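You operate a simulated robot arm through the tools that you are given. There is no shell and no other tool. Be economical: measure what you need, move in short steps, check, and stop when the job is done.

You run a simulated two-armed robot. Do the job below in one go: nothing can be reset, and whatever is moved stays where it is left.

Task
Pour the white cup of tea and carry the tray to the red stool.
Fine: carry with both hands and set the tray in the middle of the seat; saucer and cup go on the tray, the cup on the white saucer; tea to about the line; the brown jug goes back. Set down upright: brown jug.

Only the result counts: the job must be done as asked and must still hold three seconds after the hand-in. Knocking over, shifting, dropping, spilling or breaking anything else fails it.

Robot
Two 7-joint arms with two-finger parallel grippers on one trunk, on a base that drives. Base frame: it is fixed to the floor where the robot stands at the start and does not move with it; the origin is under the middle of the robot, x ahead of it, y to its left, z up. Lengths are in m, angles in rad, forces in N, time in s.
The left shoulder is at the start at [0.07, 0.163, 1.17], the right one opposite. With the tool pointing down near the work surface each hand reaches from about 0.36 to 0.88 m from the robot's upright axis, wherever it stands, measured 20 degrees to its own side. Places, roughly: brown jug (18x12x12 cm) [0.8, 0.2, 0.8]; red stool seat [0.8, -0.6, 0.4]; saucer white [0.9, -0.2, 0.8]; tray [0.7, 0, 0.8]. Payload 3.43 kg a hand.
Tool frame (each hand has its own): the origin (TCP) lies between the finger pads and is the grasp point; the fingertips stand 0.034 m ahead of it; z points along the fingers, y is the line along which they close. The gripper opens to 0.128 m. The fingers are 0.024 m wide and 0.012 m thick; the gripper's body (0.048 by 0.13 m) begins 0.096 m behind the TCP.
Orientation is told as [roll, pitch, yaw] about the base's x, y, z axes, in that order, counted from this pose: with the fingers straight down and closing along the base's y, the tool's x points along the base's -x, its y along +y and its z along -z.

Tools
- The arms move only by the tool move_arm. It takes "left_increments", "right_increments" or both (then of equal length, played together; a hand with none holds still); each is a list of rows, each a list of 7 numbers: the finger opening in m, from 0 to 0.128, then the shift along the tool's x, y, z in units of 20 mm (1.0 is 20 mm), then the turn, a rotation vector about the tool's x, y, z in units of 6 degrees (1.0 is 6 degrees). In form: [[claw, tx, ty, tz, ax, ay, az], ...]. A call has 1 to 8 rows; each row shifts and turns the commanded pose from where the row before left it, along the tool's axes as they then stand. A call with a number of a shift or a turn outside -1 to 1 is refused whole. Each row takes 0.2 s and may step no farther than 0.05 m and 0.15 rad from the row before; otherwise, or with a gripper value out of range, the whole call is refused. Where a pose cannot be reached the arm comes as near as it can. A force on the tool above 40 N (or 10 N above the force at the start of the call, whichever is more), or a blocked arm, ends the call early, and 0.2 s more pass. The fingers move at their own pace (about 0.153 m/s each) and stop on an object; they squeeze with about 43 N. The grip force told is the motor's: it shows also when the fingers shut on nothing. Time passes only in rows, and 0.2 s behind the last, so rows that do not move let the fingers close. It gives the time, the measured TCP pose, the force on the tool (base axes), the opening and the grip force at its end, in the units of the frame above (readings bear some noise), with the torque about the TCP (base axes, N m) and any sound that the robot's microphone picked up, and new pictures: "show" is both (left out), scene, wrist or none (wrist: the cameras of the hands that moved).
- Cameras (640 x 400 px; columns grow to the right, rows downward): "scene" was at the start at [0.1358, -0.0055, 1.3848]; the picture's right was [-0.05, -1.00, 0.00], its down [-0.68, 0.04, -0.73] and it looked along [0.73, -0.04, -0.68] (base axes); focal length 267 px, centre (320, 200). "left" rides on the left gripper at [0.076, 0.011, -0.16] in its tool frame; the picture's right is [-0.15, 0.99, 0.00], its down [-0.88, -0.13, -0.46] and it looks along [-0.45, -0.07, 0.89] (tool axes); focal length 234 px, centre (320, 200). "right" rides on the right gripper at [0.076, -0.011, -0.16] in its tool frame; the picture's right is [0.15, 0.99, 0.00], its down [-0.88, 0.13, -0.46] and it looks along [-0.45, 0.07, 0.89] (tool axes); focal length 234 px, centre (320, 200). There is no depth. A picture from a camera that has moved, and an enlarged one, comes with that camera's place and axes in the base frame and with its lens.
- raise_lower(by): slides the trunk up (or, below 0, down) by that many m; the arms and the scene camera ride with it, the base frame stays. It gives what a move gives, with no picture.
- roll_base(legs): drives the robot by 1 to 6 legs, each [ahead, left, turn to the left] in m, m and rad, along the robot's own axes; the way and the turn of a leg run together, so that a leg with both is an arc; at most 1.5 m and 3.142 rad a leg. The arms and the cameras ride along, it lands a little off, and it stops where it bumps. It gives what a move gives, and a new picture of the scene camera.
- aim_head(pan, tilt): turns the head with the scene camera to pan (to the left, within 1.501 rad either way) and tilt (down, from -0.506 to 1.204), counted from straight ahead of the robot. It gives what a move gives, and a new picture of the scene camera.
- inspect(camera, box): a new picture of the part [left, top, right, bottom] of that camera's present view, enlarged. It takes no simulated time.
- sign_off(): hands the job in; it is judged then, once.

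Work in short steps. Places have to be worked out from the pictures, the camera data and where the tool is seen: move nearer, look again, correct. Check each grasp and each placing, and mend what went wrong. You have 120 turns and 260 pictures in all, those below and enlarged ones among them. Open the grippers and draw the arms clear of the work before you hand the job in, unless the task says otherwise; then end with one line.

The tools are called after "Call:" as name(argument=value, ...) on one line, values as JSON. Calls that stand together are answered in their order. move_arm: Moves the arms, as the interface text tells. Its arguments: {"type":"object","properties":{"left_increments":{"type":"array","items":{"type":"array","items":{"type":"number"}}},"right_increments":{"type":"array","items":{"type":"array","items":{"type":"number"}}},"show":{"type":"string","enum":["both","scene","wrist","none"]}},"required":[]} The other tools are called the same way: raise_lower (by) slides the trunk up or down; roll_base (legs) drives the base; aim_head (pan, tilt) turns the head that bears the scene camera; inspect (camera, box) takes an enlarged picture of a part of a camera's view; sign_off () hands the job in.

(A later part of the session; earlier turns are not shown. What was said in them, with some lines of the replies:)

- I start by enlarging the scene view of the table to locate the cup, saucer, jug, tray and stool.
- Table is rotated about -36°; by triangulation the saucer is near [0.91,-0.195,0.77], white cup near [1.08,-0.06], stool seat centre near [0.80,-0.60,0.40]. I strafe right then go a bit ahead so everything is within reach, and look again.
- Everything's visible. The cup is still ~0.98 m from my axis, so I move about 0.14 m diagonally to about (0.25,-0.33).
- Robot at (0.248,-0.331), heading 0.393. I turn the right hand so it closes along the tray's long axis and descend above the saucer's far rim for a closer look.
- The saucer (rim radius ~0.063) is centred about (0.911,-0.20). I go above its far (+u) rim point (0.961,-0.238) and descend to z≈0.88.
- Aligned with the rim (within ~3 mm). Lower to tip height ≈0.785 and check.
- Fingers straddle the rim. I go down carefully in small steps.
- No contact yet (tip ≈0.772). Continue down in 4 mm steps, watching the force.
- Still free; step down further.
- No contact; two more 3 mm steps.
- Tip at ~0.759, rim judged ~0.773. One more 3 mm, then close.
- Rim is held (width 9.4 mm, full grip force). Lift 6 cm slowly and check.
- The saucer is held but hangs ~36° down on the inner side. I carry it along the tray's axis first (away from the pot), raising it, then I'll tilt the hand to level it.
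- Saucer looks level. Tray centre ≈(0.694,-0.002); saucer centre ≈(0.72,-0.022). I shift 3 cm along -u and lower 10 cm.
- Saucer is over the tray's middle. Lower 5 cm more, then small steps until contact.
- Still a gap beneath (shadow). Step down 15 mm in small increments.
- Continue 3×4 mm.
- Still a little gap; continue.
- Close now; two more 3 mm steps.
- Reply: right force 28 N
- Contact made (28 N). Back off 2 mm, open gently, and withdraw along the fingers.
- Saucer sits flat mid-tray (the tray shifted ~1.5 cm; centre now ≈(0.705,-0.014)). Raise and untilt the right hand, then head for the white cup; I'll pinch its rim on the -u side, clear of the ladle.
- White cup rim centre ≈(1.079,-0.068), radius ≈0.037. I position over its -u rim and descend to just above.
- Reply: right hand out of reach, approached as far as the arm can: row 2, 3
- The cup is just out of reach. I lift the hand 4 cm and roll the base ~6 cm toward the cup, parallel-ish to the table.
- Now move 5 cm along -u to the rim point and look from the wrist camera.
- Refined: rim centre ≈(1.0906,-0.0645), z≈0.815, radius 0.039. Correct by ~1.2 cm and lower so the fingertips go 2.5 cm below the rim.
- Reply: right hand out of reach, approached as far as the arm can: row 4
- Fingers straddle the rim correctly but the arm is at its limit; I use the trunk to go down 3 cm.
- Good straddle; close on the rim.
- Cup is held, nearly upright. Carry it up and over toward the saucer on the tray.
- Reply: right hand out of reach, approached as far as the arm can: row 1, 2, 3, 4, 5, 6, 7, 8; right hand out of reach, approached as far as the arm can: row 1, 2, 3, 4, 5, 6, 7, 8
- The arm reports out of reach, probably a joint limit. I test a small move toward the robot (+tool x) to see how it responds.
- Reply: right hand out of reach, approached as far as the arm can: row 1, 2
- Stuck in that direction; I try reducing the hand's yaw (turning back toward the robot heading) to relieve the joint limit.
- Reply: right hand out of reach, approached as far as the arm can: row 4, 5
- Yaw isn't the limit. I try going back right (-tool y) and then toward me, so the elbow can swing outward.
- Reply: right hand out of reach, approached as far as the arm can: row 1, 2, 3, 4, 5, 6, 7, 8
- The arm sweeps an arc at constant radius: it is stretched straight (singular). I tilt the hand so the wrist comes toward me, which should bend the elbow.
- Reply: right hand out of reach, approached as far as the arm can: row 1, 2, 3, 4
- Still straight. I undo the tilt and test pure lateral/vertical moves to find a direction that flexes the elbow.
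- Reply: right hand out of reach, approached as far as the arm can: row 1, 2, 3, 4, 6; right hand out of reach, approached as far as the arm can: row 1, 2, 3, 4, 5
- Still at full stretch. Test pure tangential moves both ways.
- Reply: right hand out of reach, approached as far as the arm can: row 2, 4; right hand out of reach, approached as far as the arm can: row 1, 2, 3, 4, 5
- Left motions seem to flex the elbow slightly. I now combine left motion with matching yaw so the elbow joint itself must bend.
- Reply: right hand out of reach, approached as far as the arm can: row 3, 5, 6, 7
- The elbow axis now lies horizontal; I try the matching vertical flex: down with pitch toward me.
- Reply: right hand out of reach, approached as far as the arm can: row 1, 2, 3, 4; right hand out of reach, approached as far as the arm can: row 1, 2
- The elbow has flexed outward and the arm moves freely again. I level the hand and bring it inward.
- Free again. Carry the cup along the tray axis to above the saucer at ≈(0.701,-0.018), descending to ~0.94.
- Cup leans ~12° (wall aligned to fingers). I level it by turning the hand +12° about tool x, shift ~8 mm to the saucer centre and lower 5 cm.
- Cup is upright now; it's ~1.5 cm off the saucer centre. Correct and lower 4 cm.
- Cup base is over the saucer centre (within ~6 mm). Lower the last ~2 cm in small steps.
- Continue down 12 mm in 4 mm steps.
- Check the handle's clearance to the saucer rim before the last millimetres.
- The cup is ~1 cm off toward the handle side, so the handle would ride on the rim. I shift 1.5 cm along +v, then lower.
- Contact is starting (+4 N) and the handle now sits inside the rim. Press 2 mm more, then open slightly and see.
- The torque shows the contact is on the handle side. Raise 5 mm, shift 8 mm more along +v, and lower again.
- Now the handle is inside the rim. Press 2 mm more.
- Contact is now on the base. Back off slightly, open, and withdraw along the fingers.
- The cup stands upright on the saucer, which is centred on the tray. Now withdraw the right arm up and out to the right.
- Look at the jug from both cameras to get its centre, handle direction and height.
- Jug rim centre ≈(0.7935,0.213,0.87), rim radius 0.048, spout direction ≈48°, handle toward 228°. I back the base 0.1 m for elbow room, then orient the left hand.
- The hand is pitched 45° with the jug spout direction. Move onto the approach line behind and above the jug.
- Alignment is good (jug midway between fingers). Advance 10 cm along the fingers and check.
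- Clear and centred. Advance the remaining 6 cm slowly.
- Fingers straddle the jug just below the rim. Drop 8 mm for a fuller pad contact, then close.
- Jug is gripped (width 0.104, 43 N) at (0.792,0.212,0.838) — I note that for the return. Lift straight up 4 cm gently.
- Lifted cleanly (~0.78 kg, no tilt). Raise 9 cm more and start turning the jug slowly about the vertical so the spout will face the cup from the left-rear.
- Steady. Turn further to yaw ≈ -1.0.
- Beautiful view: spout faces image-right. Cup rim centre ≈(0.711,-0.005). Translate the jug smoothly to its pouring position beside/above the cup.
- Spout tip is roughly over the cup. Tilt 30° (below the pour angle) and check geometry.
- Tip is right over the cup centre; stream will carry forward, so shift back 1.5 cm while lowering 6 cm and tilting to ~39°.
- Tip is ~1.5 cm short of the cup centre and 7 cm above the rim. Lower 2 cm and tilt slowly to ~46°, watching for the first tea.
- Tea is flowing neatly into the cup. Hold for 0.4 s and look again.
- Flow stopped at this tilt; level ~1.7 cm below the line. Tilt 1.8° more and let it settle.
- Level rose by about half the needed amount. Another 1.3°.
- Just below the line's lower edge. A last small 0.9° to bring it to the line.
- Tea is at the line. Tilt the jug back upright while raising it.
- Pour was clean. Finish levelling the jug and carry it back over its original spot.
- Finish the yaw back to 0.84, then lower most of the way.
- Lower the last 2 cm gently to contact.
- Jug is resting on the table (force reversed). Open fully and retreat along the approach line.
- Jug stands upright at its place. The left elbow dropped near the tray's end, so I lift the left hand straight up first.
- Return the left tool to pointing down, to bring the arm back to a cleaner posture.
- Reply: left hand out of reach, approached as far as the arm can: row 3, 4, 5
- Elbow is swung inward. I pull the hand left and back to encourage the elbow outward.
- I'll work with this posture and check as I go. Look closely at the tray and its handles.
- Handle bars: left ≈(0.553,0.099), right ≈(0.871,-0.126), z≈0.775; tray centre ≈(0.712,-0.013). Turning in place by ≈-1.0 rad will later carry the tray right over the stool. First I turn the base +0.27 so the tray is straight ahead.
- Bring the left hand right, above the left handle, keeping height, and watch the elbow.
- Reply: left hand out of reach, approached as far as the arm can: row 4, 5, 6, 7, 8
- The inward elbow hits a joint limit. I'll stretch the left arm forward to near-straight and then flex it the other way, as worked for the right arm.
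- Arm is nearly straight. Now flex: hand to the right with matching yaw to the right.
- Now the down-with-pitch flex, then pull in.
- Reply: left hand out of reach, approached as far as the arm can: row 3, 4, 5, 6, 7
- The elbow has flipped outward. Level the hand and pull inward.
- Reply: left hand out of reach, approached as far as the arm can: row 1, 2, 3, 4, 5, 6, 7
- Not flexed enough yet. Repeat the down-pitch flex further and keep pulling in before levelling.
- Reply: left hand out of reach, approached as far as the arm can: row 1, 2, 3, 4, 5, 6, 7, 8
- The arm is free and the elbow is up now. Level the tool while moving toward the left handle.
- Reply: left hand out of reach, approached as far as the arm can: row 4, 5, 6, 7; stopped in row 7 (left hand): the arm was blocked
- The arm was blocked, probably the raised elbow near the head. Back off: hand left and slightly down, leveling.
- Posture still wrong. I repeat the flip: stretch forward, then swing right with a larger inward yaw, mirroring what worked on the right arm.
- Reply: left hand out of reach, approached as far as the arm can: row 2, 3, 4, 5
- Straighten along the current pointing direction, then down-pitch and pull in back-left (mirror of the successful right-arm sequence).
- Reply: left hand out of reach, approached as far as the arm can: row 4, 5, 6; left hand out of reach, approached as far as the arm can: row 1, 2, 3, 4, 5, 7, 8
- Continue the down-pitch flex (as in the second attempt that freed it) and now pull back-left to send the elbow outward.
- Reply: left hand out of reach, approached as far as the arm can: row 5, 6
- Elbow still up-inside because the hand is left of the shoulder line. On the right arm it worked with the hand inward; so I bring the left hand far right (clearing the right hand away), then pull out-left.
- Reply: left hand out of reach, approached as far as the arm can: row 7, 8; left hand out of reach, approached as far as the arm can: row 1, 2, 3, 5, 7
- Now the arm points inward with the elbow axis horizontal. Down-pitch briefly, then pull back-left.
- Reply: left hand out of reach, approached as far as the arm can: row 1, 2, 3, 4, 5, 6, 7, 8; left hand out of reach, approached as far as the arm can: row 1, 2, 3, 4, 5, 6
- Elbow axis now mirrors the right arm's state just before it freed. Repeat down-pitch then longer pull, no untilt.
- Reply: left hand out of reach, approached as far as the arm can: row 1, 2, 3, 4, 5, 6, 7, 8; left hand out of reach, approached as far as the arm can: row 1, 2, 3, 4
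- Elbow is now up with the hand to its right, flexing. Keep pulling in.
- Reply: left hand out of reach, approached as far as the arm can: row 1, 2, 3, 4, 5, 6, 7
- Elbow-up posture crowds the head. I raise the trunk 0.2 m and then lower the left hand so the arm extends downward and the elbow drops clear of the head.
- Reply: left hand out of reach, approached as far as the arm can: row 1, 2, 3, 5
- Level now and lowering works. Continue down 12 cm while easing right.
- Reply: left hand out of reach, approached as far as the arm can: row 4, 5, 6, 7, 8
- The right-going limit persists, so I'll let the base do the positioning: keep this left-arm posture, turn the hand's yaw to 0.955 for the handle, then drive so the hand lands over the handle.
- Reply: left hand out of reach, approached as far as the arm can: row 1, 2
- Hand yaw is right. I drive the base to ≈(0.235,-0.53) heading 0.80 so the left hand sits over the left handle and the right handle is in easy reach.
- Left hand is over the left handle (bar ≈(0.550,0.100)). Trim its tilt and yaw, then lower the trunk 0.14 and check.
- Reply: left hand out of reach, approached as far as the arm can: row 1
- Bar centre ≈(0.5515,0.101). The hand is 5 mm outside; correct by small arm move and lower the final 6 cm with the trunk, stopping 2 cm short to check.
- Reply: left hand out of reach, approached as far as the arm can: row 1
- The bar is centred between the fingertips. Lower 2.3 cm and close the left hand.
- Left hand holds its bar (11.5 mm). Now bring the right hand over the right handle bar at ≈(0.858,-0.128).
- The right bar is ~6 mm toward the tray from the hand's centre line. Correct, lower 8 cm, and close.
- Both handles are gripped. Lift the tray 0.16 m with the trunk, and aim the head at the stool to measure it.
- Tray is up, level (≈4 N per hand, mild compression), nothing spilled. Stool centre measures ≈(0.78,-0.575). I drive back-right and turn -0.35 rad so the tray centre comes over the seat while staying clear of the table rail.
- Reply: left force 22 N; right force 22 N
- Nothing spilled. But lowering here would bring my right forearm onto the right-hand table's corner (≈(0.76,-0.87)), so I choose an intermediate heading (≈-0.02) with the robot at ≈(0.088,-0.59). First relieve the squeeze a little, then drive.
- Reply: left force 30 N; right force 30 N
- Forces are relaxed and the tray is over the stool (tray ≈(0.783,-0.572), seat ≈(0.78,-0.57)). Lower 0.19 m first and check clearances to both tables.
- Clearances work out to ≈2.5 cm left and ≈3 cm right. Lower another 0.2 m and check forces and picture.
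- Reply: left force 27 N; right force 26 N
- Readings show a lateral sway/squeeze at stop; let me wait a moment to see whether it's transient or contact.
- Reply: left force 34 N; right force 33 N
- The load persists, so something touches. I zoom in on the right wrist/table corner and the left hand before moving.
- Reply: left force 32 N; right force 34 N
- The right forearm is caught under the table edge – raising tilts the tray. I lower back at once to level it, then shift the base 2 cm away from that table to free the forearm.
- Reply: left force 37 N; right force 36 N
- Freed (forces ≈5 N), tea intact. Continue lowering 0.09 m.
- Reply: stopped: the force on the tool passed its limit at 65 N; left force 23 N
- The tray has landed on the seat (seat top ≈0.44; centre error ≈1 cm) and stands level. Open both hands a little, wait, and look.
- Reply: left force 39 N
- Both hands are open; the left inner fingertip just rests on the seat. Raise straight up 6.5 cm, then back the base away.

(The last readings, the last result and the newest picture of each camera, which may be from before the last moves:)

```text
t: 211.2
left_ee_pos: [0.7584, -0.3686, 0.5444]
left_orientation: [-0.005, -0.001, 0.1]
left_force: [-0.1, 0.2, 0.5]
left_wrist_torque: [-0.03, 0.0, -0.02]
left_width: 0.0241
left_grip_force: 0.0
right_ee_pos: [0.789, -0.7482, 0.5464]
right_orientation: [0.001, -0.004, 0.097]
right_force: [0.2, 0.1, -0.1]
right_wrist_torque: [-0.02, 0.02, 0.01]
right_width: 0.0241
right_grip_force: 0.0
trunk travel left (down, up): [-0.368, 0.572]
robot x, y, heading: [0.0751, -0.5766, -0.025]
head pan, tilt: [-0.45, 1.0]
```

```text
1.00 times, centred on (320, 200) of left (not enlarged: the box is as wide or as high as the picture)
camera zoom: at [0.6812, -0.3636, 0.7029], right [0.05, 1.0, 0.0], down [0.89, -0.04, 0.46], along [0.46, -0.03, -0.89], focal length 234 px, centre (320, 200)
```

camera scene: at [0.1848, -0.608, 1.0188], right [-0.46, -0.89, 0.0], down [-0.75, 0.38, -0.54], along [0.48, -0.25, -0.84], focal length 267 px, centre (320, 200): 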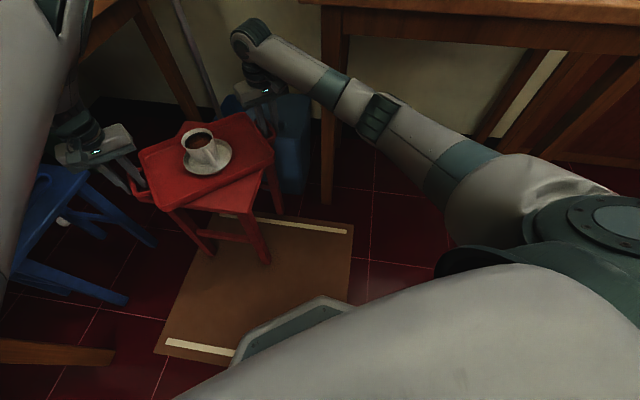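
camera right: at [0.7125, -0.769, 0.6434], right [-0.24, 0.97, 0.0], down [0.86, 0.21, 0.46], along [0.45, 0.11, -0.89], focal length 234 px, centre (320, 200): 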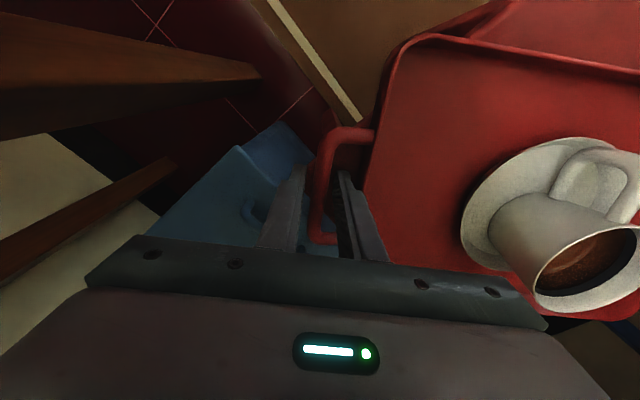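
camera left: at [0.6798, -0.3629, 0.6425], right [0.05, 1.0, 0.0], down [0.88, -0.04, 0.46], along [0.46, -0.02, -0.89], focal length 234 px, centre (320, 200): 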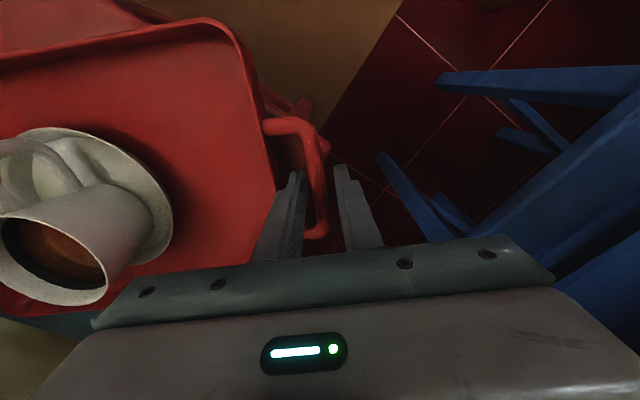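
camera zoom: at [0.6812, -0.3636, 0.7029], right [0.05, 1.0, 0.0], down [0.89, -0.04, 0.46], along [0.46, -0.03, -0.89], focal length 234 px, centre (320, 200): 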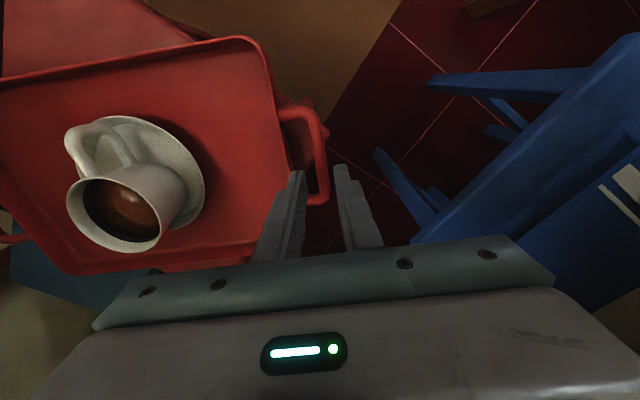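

The tray sits level on the seat with the cup upright and full; hands are free above the handles. Back the base away 0.22 m, then raise the trunk, and view the result.

Call:
roll_base(legs=[[-0.22, 0, 0]])

Call:
raise_lower(by=0.25)

Call:
aim_head(pan=0.1, tilt=0.7)

Call:
inspect(camera="scene", box=[220, 130, 460, 320])

```text
t: 212.9
left_ee_pos: [0.5373, -0.362, 0.5447]
left_orientation: [-0.003, -0.004, 0.099]
left_force: [0.8, -0.4, -0.9]
left_wrist_torque: [-0.02, -0.01, 0.01]
left_width: 0.0242
left_grip_force: 0.1
right_ee_pos: [0.5695, -0.7434, 0.5471]
right_orientation: [0.002, -0.006, 0.094]
right_force: [0.0, -0.8, 1.0]
right_wrist_torque: [-0.02, 0.0, -0.05]
right_width: 0.024
right_grip_force: 0.1
trunk travel left (down, up): [-0.368, 0.572]
robot x, y, heading: [-0.1464, -0.5664, -0.022]
head pan, tilt: [-0.45, 1.0]
camera scene: at [-0.0332, -0.602, 1.0835], right [-0.46, -0.89, 0.0], down [-0.75, 0.38, -0.54], along [0.48, -0.25, -0.84], focal length 267 px, centre (320, 200)
```

scene: 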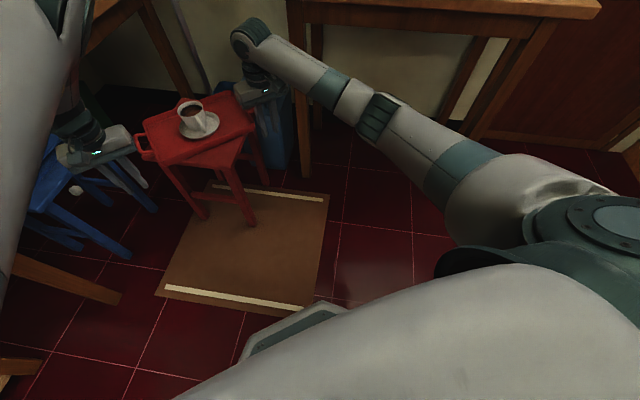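

```text
t: 215.5
left_ee_pos: [0.5383, -0.3621, 0.7952]
left_orientation: [-0.002, -0.001, 0.099]
left_force: [0.1, -0.9, 0.0]
left_wrist_torque: [0.0, 0.0, -0.03]
left_width: 0.024
left_grip_force: 0.0
right_ee_pos: [0.5688, -0.7444, 0.7971]
right_orientation: [0.001, -0.005, 0.096]
right_force: [0.5, -0.4, 0.6]
right_wrist_torque: [0.02, 0.01, 0.0]
right_width: 0.0243
right_grip_force: 0.1
trunk travel left (down, up): [-0.618, 0.322]
robot x, y, heading: [-0.1493, -0.5666, -0.022]
head pan, tilt: [-0.45, 1.0]
```

```text
t: 216.5
left_ee_pos: [0.5386, -0.3626, 0.7941]
left_orientation: [-0.003, -0.004, 0.099]
left_force: [-0.1, 0.2, -0.3]
left_wrist_torque: [0.01, -0.01, 0.01]
left_width: 0.0241
left_grip_force: 0.2
right_ee_pos: [0.5698, -0.7442, 0.7969]
right_orientation: [0.001, -0.003, 0.096]
right_force: [0.0, 0.4, -1.2]
right_wrist_torque: [0.04, -0.01, 0.01]
right_width: 0.0237
right_grip_force: 0.0
trunk travel left (down, up): [-0.618, 0.322]
robot x, y, heading: [-0.1482, -0.5674, -0.02]
head pan, tilt: [0.099, 0.7]
camera scene: at [-0.0095, -0.5639, 1.3566], right [0.08, -1.0, 0.0], down [-0.64, -0.05, -0.76], along [0.76, 0.06, -0.64], focal length 267 px, centre (320, 200)
```

scene: 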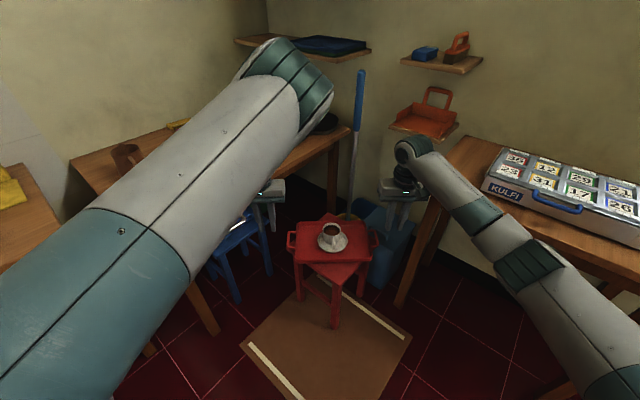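

```text
2.11 times, centred on (340, 225) of scene
camera zoom: at [-0.0095, -0.5639, 1.3566], right [0.08, -1.0, 0.0], down [-0.64, -0.05, -0.76], along [0.76, 0.06, -0.64], focal length 561 px, centre (278, 147)
```

zoom: 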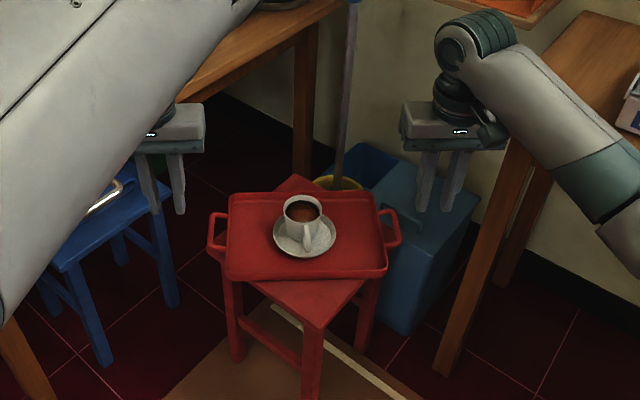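

The tray sits about 1 cm from the seat's middle, cup upright on the saucer, tea at the line, jug upright on the table. I open both grippers fully before handing in.

Call:
move_arm(left_increments=[[0.1, 0, 0, 0, 0, 0, 0], [0.1, 0, 0, 0, 0, 0, 0], [0.1, 0, 0, 0, 0, 0, 0]], right_increments=[[0.1, 0, 0, 0, 0, 0, 0], [0.1, 0, 0, 0, 0, 0, 0], [0.1, 0, 0, 0, 0, 0, 0]], show="none")

Call:
inspect(camera="scene", box=[280, 190, 400, 290])

```text
t: 217.3
left_ee_pos: [0.5378, -0.363, 0.795]
left_orientation: [-0.003, -0.002, 0.1]
left_force: [0.2, 0.1, -0.4]
left_wrist_torque: [-0.03, -0.02, 0.01]
left_width: 0.1002
left_grip_force: 0.0
right_ee_pos: [0.5698, -0.7442, 0.7975]
right_orientation: [0.003, -0.004, 0.095]
right_force: [0.4, 0.4, 0.4]
right_wrist_torque: [0.04, 0.0, 0.01]
right_width: 0.0999
right_grip_force: 0.0
trunk travel left (down, up): [-0.618, 0.322]
robot x, y, heading: [-0.1472, -0.5683, -0.021]
head pan, tilt: [0.099, 0.7]
```

```text
4.00 times, centred on (340, 240) of scene
camera zoom: at [-0.0095, -0.5638, 1.3567], right [0.08, -1.0, 0.0], down [-0.64, -0.05, -0.76], along [0.76, 0.06, -0.64], focal length 1067 px, centre (240, 40)
```

zoom: 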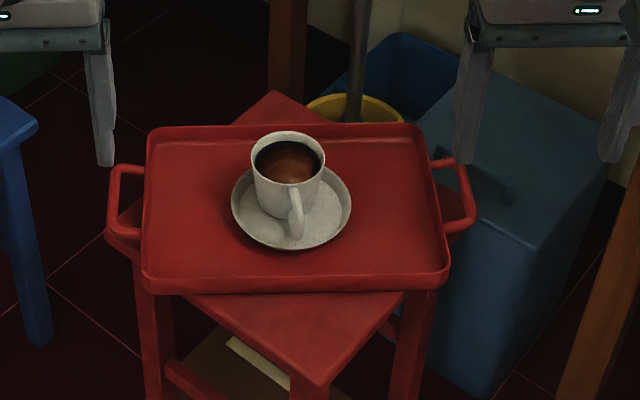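

Tea at the line, cup on the saucer, tray level on the seat, grippers open and clear. I hand the job in.

Call:
sign_off()

```text
The job is handed in.
```

I poured the tea into the white cup to about the line and carried the tray to the red stool with both hands. The cup is on the white saucer, and by the pictures the tray sits about 1 cm from the middle of the seat. The brown jug is upright at its old spot. Two contacts were outside the plan: the tray slid about 1.5 cm on the table earlier, and while lowering it my right forearm pressed against and caught under the right-hand table's edge, tilting the tray about 7 degrees. I saw no spill, and that table did not seem to move.
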